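You operate a simulated robot arm through the tools that you are given. There is no shell and no other tool. Be economical: measure what you need, move in short steps, check, and stop when the job is done.

Carry out the task below with a simulated robot arm. There is one attempt and no reset: what you move stays moved.

Task
Fetch the brown juice bottle and stand it on the blue plate.

Only the result counts: the job must be done as asked and must still hold three seconds after the hand-in. Knocking over, shifting, dropping, spilling or breaking anything else fails it.

Robot
A 6-joint arm with a two-finger parallel gripper, fixed in place. Base frame: the origin is at the foot of the arm, x ahead of it, y to its left, z up; the work surface is at about z = 750. Lengths are in mm, angles in rad, forces in N, time in s.
With the tool pointing down near the work surface it reaches from about 180 to 640 mm from the base axis. Its first joint turns from -1.152 to 1.152 rad. Payload 2.7 kg.
The tool frame sits at the grasp point between the pads (the TCP): z along the fingers, y along the line on which they close. The tips reach 23 mm beyond it. The gripper opens to 94 mm. The fingers are 38 mm wide and 10 mm thick; the gripper's body (54 by 96 mm) begins 39 mm behind the TCP.
Orientation is told as [roll, pitch, yaw] about the base's x, y, z axes, in that order, counted from this pose: with the fingers straight down and closing along the base's y, the tool's x points along the base's -x, its y along +y and its z along -z.

Tools
- The arm moves only by the tool arm_command. Its argument "increments" is a list of rows, each an object of numbers (a shift or turn left out is 0, a gripper value left out holds the last): "tx", "ty", "tz": the shift along the tool's x, y, z in mm; "spin": the turn about the tool's z in degrees. In form: [{"tx": .., "ty": .., "tz": .., "spin": ..}, ...]. A call has 1 to 10 rows; each row shifts and turns the commanded pose from where the row before left it, along the tool's axes as they then stand. "claw" is the gripper command, from -1 (shut) to 1 (fully open), values between in proportion, set as the call begins (left out, the last holds). Rows are played at 5 a second. More than 50 mm and 0.15 rad between two rows, or a gripper value outside its range, and nothing of the call is played. A pose out of reach is approached as far as the arm can. The call stops where the force on the tool passes 40 N (or 10 N more than at its start, if that is more) or the arm is blocked; 0.2 s more then pass. The fingers move at their own pace (about 45 mm/s each) and stop on an object; they squeeze with about 29 N. The grip force told is the motor's: it shows also when the fingers shut on nothing. Time passes only in rows, and 0.2 s behind the last, so rows that do not move let the fingers close. It gives the time, the measured TCP pose, the force on the tool (base axes), the opening and the grip force at its end, in the units of the frame above (readings bear some noise), and new pictures: "show" is both (left out), scene, wrist or none.
- Cameras (640 x 400 px; columns grow to the right, rows downward): "scene" is fixed at [68.9, -421.6, 1414.3]; the picture's right is [0.84, -0.54, 0.00], its down [-0.26, -0.41, -0.88] and it looks along [0.47, 0.74, -0.48] (base axes); focal length 337 px, centre (320, 200). "wrist" rides on the gripper at [86, 16, -75] in the tool frame; the picture's right is [-0.18, 0.98, 0.00], its down [-0.58, -0.11, -0.81] and it looks along [-0.79, -0.15, 0.59] (tool axes); focal length 243 px, centre (320, 200). There is no depth. A picture from a camera that has moved, and an enlarged one, comes with that camera's place and axes in the base frame and with its lens.
- close_up(camera, box): a new picture of the part [left, top, right, bottom] of that camera's present view, enlarged. No time passes.
- finish_job(): hands the job in; it is judged then, once.

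Work in short steps. Places have to be worked out from the pictures, the camera data and where the tool is seen: move nearer, look again, correct. Check each grasp and each placing, and mend what went wrong. You have 90 turns and 200 pictures in all, those below and enlarged ones among them. Open the gripper and draw the arm clear of the work before you hand the job in, unless the task says otherwise; then end with one line.

The tools are called after "Request:" as a command line: name --argument value ..., lists and objects as JSON in quotes. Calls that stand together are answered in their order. arm_command: Moves the arm, as the interface text tells. Its arguments: {"type":"object","properties":{"increments":{"type":"array","items":{"type":"object","properties":{"tx":{"type":"number"},"ty":{"type":"number"},"tz":{"type":"number"},"spin":{"type":"number"}}}},"claw":{"type":"number"},"show":{"type":"string","enum":["both","scene","wrist","none"]}},"required":["increments"]} The other tools are called the same way: close_up (camera, box) takes an enlarged picture of a part of a camera's view; finish_job () hands the job in.

At the start:

```text
time: 0.0
position: [372.3, 181.2, 1115.8]
ee_rot: [0.0, 0.0, 0.0]
wrist_force: [-0.2, -1.1, -0.8]
grip_width: 94.2
finger_force: 0.2
```

scene: 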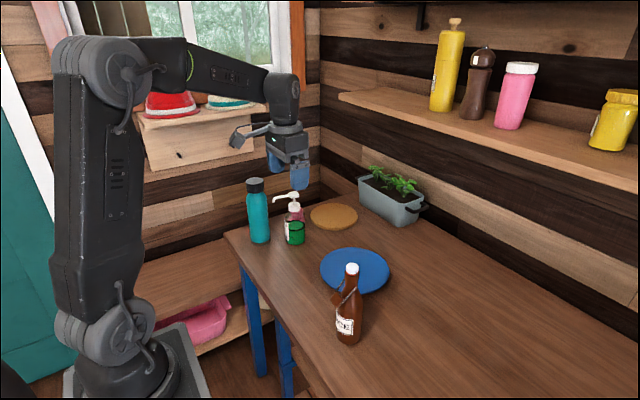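
wrist: 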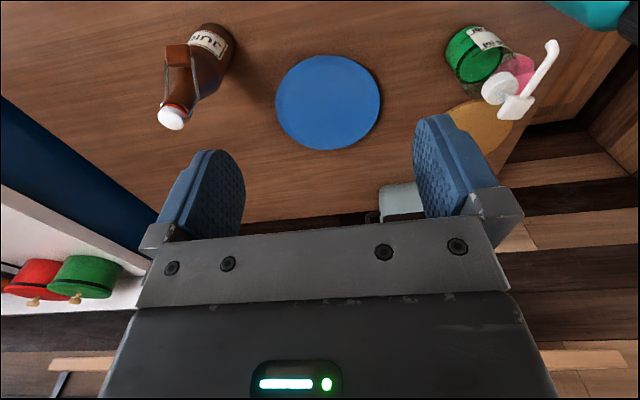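

I place the bottle near (417, 2), about 205 mm tall, and the plate near (563, 170). I'll look closer at the bottle's shape and the plate.

Request:
close_up --camera "scene" --box '[290, 230, 410, 360]'

Request:
close_up --camera "wrist" --box '[130, 0, 400, 170]'

```text
3.08 times, centred on (350, 295) of scene
camera zoom: at [68.9, -421.6, 1414.3], right [0.84, -0.54, 0.0], down [-0.26, -0.41, -0.88], along [0.47, 0.74, -0.48], focal length 1038 px, centre (228, -92)
```

zoom: 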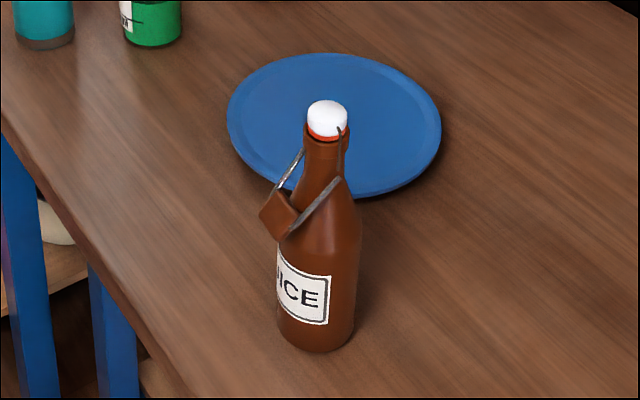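

```text
2.35 times, centred on (265, 85) of wrist
camera zoom: at [286.8, 196.4, 1191.6], right [0.18, 0.98, 0.0], down [0.58, -0.11, 0.81], along [0.79, -0.15, -0.59], focal length 571 px, centre (449, 471)
```

zoom: 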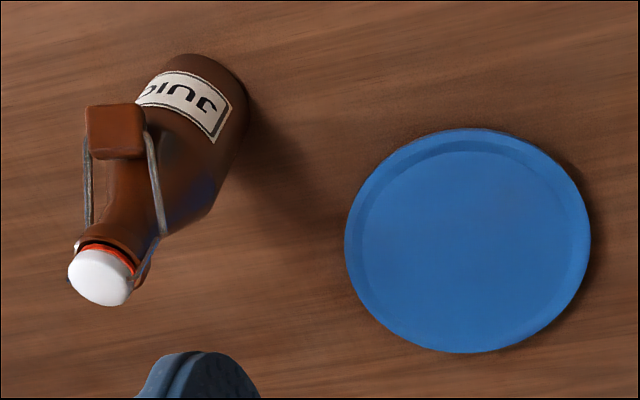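

It's a swing-top bottle with its stopper block hanging on the -x side at about (384, 7, 880), so I'll grip the neck closing along y. First I move above it and look.

Request:
arm_command --increments '[{"tx": -9, "ty": -36, "tz": 12}, {"tx": -9, "ty": -36, "tz": 12}, {"tx": -9, "ty": -36, "tz": 12}, {"tx": -9, "ty": -36, "tz": 12}, {"tx": -9, "ty": -36, "tz": 12}, {}]' --claw 1

```text
time: 1.4
position: [418.5, -1.2, 1056.1]
ee_rot: [-0.001, -0.001, 0.001]
wrist_force: [-0.2, -0.8, -0.3]
grip_width: 94.2
finger_force: 0.1
camera wrist: at [332.0, 15.5, 1130.6], right [0.18, 0.98, 0.0], down [0.58, -0.11, 0.81], along [0.79, -0.15, -0.59], focal length 243 px, centre (320, 200)
```

scene: 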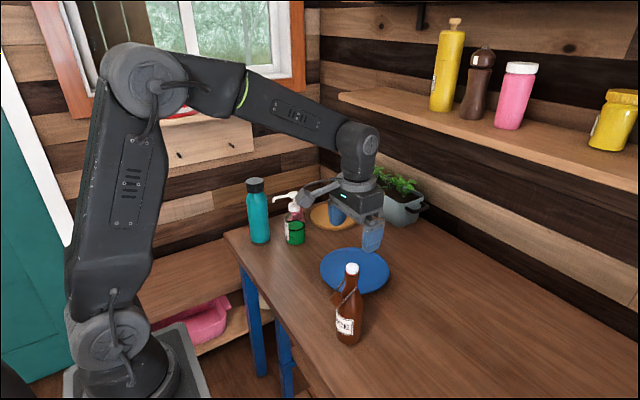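
wrist: 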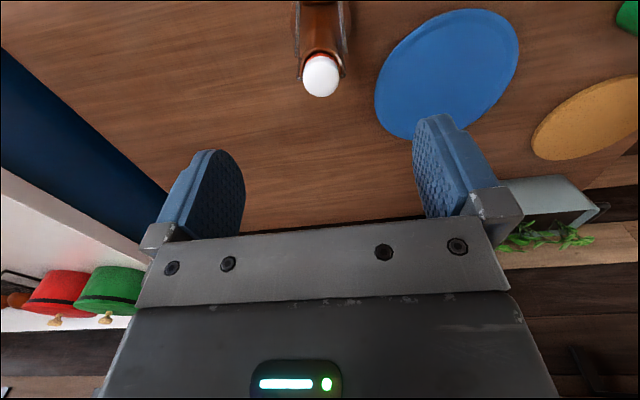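

The cap centre triangulates to about (416, 0, 957). I descend partway and check centring.

Request:
arm_command --increments '[{"tx": 1, "tz": 25}, {"tx": 1, "tz": 25}, {"ty": 1, "tz": 20}, {}]'

```text
time: 2.4
position: [415.9, 2.8, 986.8]
ee_rot: [0.0, 0.0, 0.001]
wrist_force: [-0.6, -0.1, -0.1]
grip_width: 94.2
finger_force: 0.1
camera wrist: at [329.4, 18.3, 1061.0], right [0.18, 0.98, 0.0], down [0.58, -0.11, 0.81], along [0.79, -0.15, -0.59], focal length 243 px, centre (320, 200)
```

scene: 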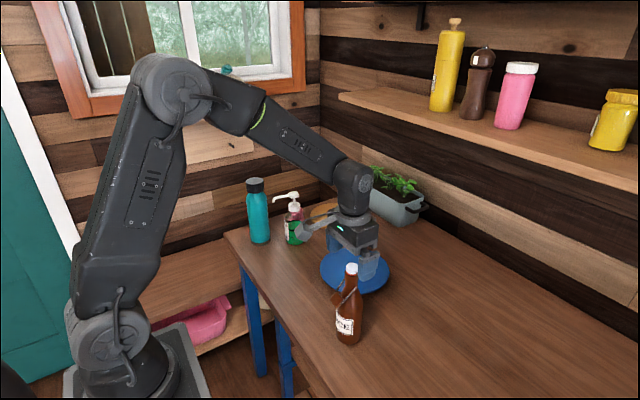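
wrist: 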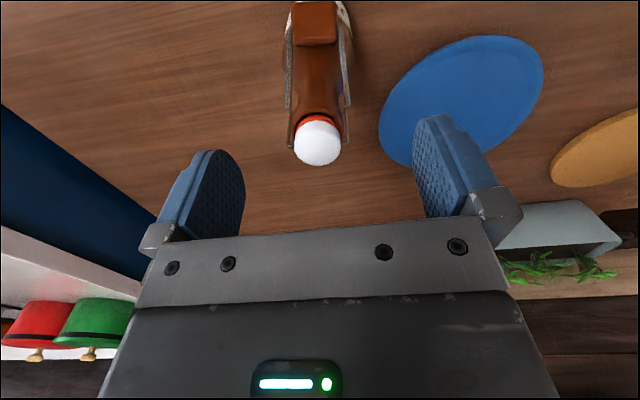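

The scene view shows the gripper's overlap with the bottle oddly; I zoom to verify relative placement.

Request:
close_up --camera "scene" --box '[290, 180, 420, 310]'

Request:
close_up --camera "wrist" --box '[220, 0, 480, 240]'

```text
3.08 times, centred on (355, 245) of scene
camera zoom: at [68.9, -421.6, 1414.3], right [0.84, -0.54, 0.0], down [-0.26, -0.41, -0.88], along [0.47, 0.74, -0.48], focal length 1038 px, centre (212, 62)
```

zoom: 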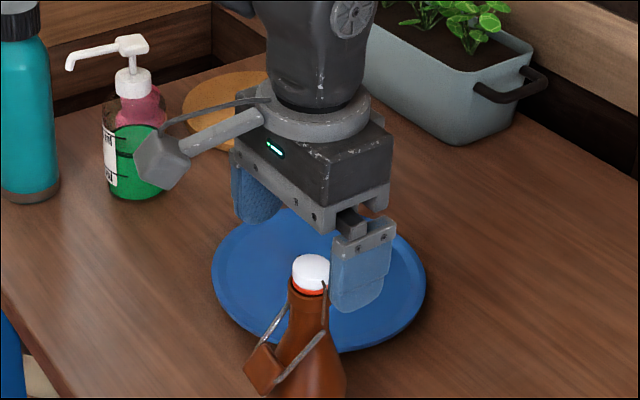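

```text
1.67 times, centred on (350, 120) of wrist
camera zoom: at [329.4, 18.3, 1061.0], right [0.18, 0.98, 0.0], down [0.58, -0.11, 0.81], along [0.79, -0.15, -0.59], focal length 404 px, centre (270, 333)
```

zoom: 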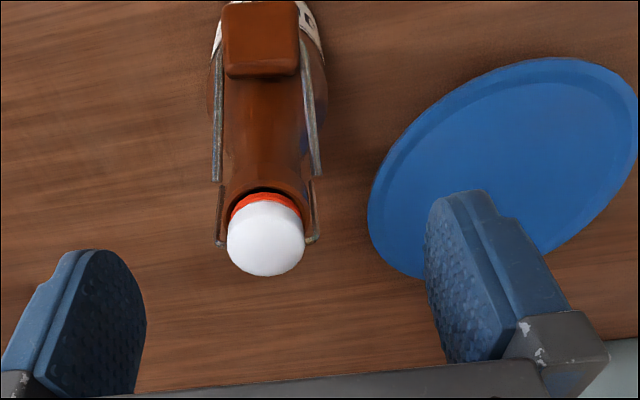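

The bottle axis is about (417.5, 0), cap top about z 964. I descend to TCP z≈932, leaving about 7 mm over the cap.

Request:
arm_command --increments '[{"tx": -1.5, "ty": -2.5}, {"tz": 20}, {"tz": 20}, {"tz": 14}, {}]'

Request:
close_up --camera "scene" --box '[290, 200, 420, 330]'

```text
time: 3.6
position: [417.0, -1.5, 931.6]
ee_rot: [0.0, 0.001, 0.001]
wrist_force: [-0.6, -0.3, -0.1]
grip_width: 94.0
finger_force: 0.1
camera wrist: at [331.3, 14.8, 1007.5], right [0.18, 0.98, 0.0], down [0.58, -0.11, 0.81], along [0.79, -0.15, -0.59], focal length 243 px, centre (320, 200)
```

scene: 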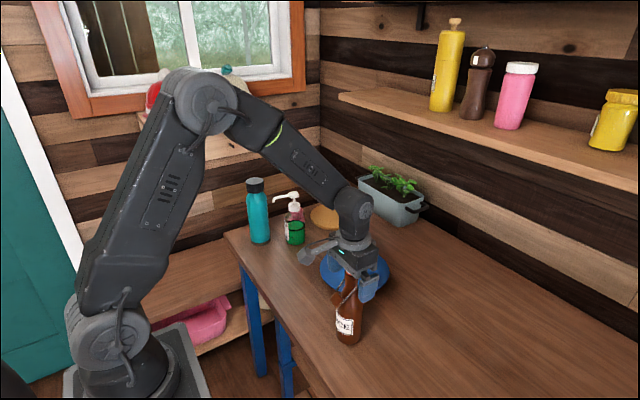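
wrist: 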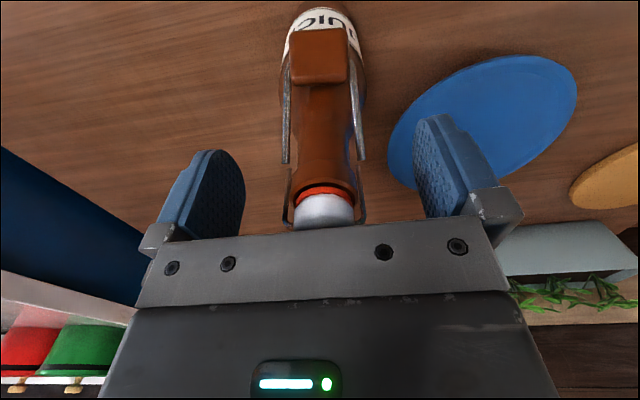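

```text
3.08 times, centred on (355, 265) of scene
camera zoom: at [68.9, -421.6, 1414.3], right [0.84, -0.54, 0.0], down [-0.26, -0.41, -0.88], along [0.47, 0.74, -0.48], focal length 1038 px, centre (212, 0)
```

zoom: 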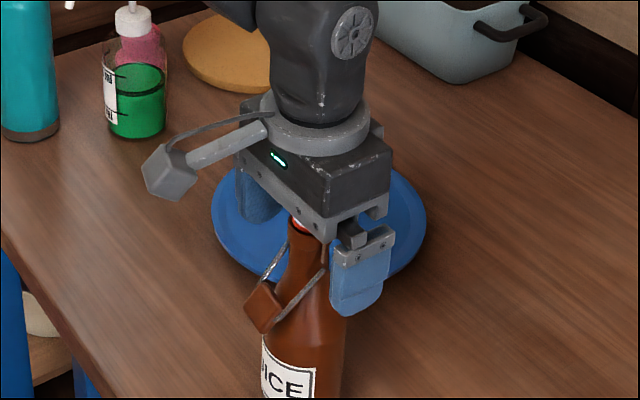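

The neck sits between the fingers; I nudge 1.5 mm in y and close.

Request:
arm_command --increments '[{"ty": 1.5}, {}, {}, {}, {}, {}, {}, {}]' --claw -1

```text
time: 5.4
position: [416.7, 0.9, 932.7]
ee_rot: [0.0, 0.0, -0.001]
wrist_force: [0.5, 0.0, -0.2]
grip_width: 29.5
finger_force: 28.9
camera wrist: at [331.4, 16.5, 1007.5], right [0.18, 0.98, 0.0], down [0.58, -0.11, 0.81], along [0.79, -0.15, -0.59], focal length 243 px, centre (320, 200)
```

scene: 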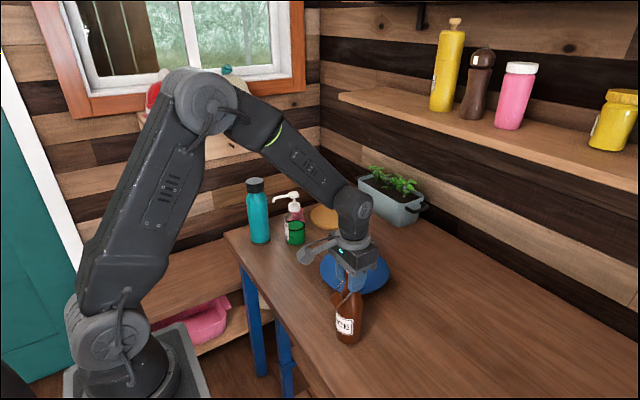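
wrist: 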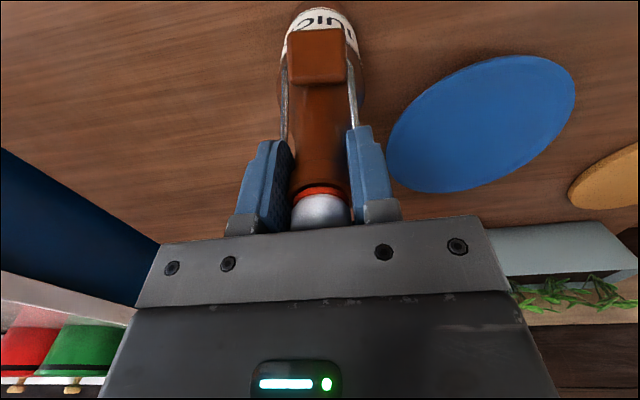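

The grip holds at 29.5 mm on the neck. I lift slowly by about 60 mm.

Request:
arm_command --increments '[{"tz": -5}, {"tz": -10}, {"tz": -15}, {"tz": -15}, {"tz": -15}, {}]'

```text
time: 6.8
position: [417.9, 0.2, 992.9]
ee_rot: [0.0, 0.0, 0.001]
wrist_force: [-0.4, 0.2, -3.7]
grip_width: 29.1
finger_force: 29.0
camera wrist: at [331.9, 16.4, 1067.8], right [0.18, 0.98, 0.0], down [0.58, -0.11, 0.81], along [0.79, -0.15, -0.59], focal length 243 px, centre (320, 200)
```

scene: 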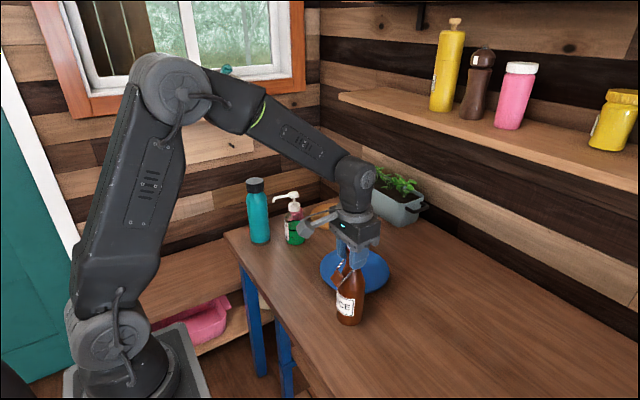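
wrist: 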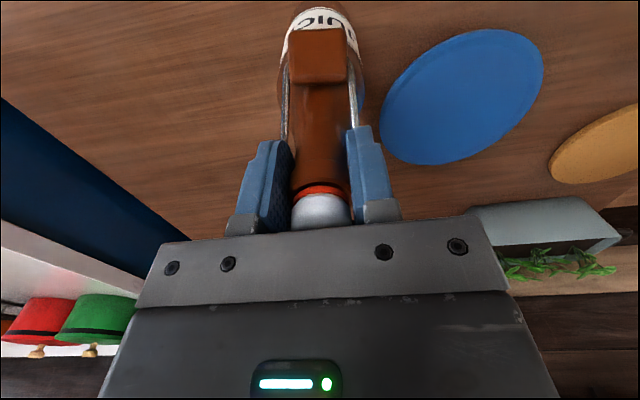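

The bottle is lifted (about 3.5 N) and hanging straight. The plate centre works out to about (567, 167), so I carry it there at this height.

Request:
arm_command --increments '[{"tx": -10, "ty": 11}, {"tx": -20, "ty": 22}, {"tx": -20, "ty": 22}, {"tx": -20, "ty": 22}, {"tx": -20, "ty": 22}, {"tx": -20, "ty": 22}, {"tx": -20, "ty": 22}, {"tx": -12, "ty": 15}, {"tx": -7, "ty": 9}, {}]'

Request:
close_up --camera "scene" --box '[290, 180, 420, 310]'

```text
time: 9.0
position: [564.6, 167.2, 992.2]
ee_rot: [0.001, 0.001, -0.001]
wrist_force: [1.0, -0.3, -3.1]
grip_width: 29.2
finger_force: 28.7
camera wrist: at [479.2, 184.0, 1067.6], right [0.18, 0.98, 0.0], down [0.58, -0.11, 0.81], along [0.79, -0.15, -0.59], focal length 243 px, centre (320, 200)
```

scene: 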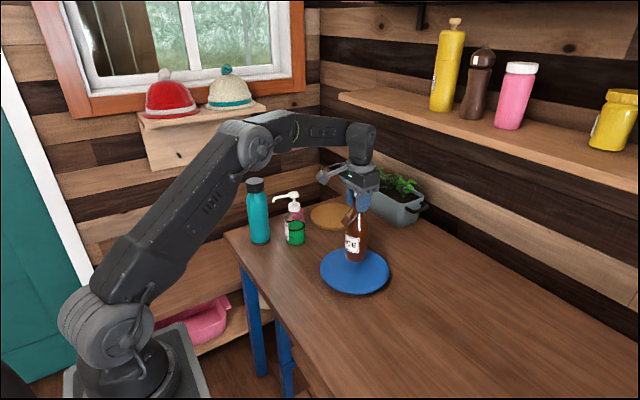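
wrist: 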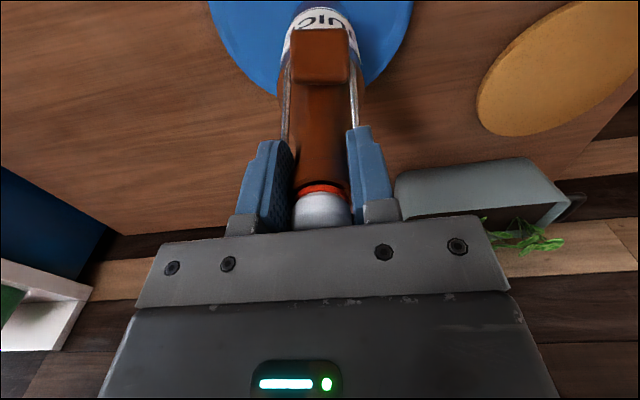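

```text
3.08 times, centred on (355, 245) of scene
camera zoom: at [69.0, -421.6, 1414.3], right [0.84, -0.54, 0.0], down [-0.26, -0.41, -0.88], along [0.47, 0.74, -0.48], focal length 1038 px, centre (212, 62)
```

zoom: 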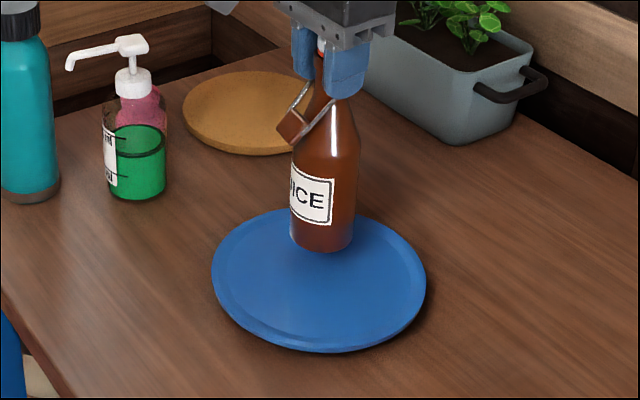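

The bottle is over the plate's middle. I lower 40 mm, then feel for contact.

Request:
arm_command --increments '[{"tz": 12}, {"tz": 12}, {"tz": 10}, {"tz": 6}, {}]' --show "none"

Request:
close_up --camera "scene" --box '[310, 220, 400, 310]'

```text
time: 10.2
position: [565.5, 167.9, 957.2]
ee_rot: [0.002, -0.008, 0.003]
wrist_force: [-1.2, -2.9, 25.2]
grip_width: 29.1
finger_force: 28.3
```

```text
4.44 times, centred on (355, 265) of scene
camera zoom: at [68.5, -421.8, 1414.3], right [0.84, -0.54, 0.0], down [-0.26, -0.41, -0.88], along [0.47, 0.74, -0.48], focal length 1499 px, centre (164, -89)
```

zoom: 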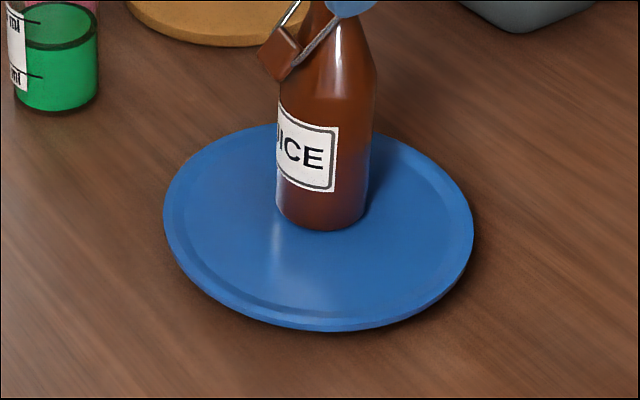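

Contact was made (25 N push); the bottle stands inside the flat of the plate. I ease up to relieve the load before releasing.

Request:
arm_command --increments '[{"tz": -2}, {"tz": -1.5}, {}]' --show "none"

```text
time: 11.0
position: [565.9, 168.3, 956.8]
ee_rot: [0.002, 0.0, 0.0]
wrist_force: [4.3, 1.6, 13.8]
grip_width: 29.0
finger_force: 29.1
```

Still 14 N down; I ease a bit more.

Request:
arm_command --increments '[{"tz": -1}, {"tz": -0.7}, {}]' --show "wrist"

```text
time: 11.8
position: [565.7, 168.0, 956.0]
ee_rot: [0.0, 0.006, 0.001]
wrist_force: [0.3, 2.0, 0.5]
grip_width: 29.0
finger_force: 28.9
camera wrist: at [479.7, 183.4, 1031.5], right [0.18, 0.98, 0.0], down [0.58, -0.11, 0.8], along [0.79, -0.15, -0.59], focal length 243 px, centre (320, 200)
```

wrist: 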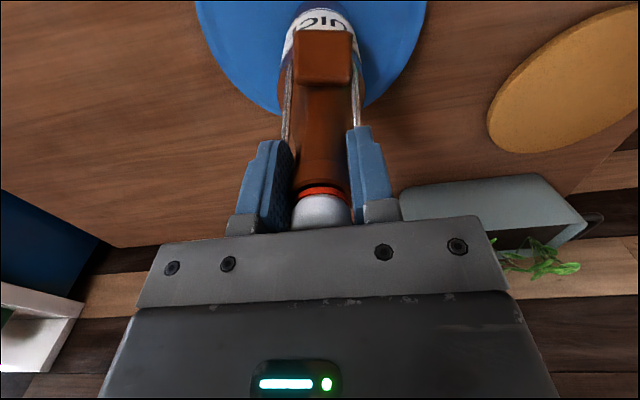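

The load is now near zero with the bottle upright on the plate. I open the gripper.

Request:
arm_command --increments '[{}, {}, {}, {}, {}, {}]' --claw 1

```text
time: 13.2
position: [565.7, 167.5, 958.6]
ee_rot: [0.001, 0.001, 0.0]
wrist_force: [0.0, 0.9, 0.6]
grip_width: 94.1
finger_force: 0.1
camera wrist: at [480.1, 183.4, 1032.7], right [0.18, 0.98, 0.0], down [0.58, -0.11, 0.81], along [0.79, -0.15, -0.59], focal length 243 px, centre (320, 200)
```

scene: 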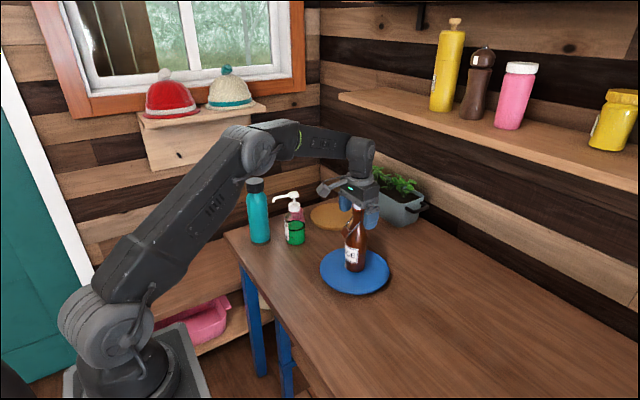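
wrist: 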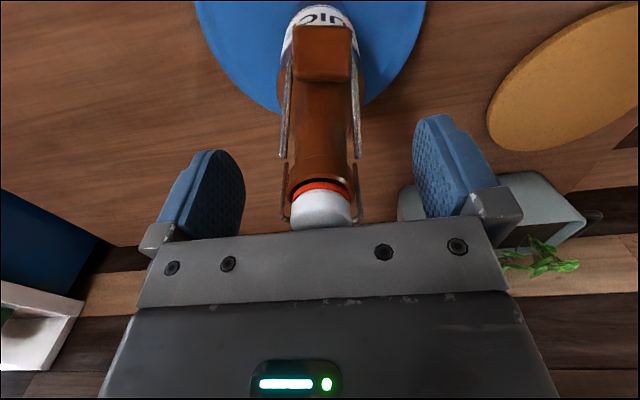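

The bottle stands free. I rise straight up and then draw back toward the base.

Request:
arm_command --increments '[{"tz": -10}, {"tz": -20}, {"tz": -25}, {"tz": -25}, {"tz": -25}, {"tx": 40}, {"tx": 40}, {"tx": 40}, {"tx": 40}, {}]'

Request:
close_up --camera "scene" --box '[290, 180, 420, 310]'

```text
time: 15.4
position: [404.4, 167.9, 1060.3]
ee_rot: [-0.002, 0.001, 0.0]
wrist_force: [0.5, 0.2, -0.2]
grip_width: 94.3
finger_force: 0.0
camera wrist: at [319.1, 182.9, 1136.6], right [0.18, 0.98, 0.0], down [0.58, -0.11, 0.81], along [0.79, -0.15, -0.59], focal length 243 px, centre (320, 200)
```

scene: 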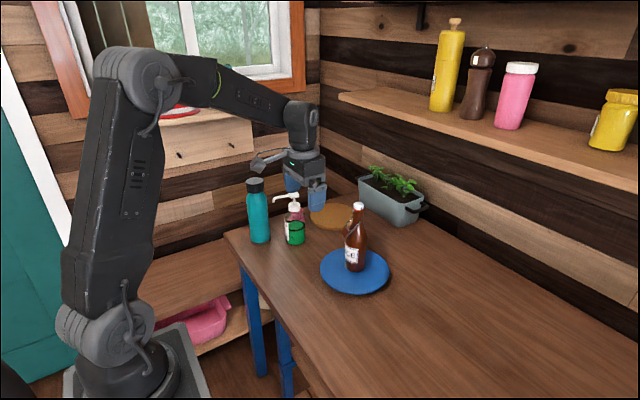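
wrist: 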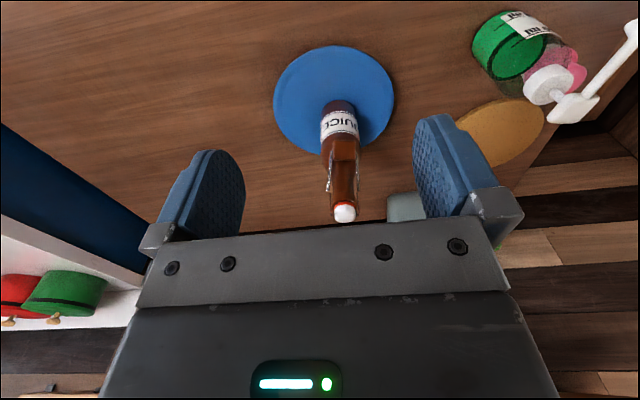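

```text
3.08 times, centred on (355, 245) of scene
camera zoom: at [68.9, -421.6, 1414.3], right [0.84, -0.54, 0.0], down [-0.26, -0.41, -0.88], along [0.47, 0.74, -0.48], focal length 1038 px, centre (212, 62)
```

zoom: 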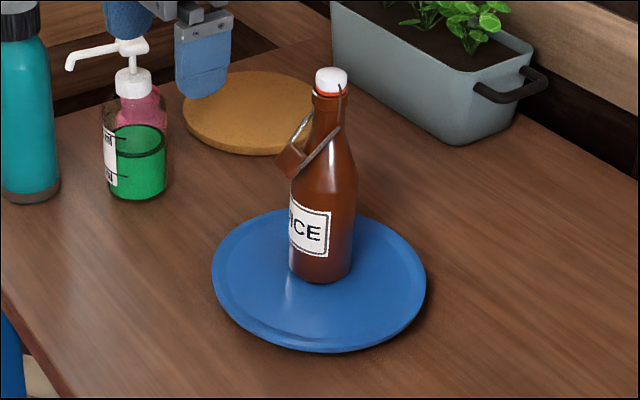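

The bottle stands upright on the plate, the plate is unmoved, and the arm is clear, so I hand in.

Request:
finish_job

```text
The job is handed in.
```

The brown juice bottle is standing upright on the blue plate; the gripper is open, the arm is clear, and nothing else looks moved in the last pictures.
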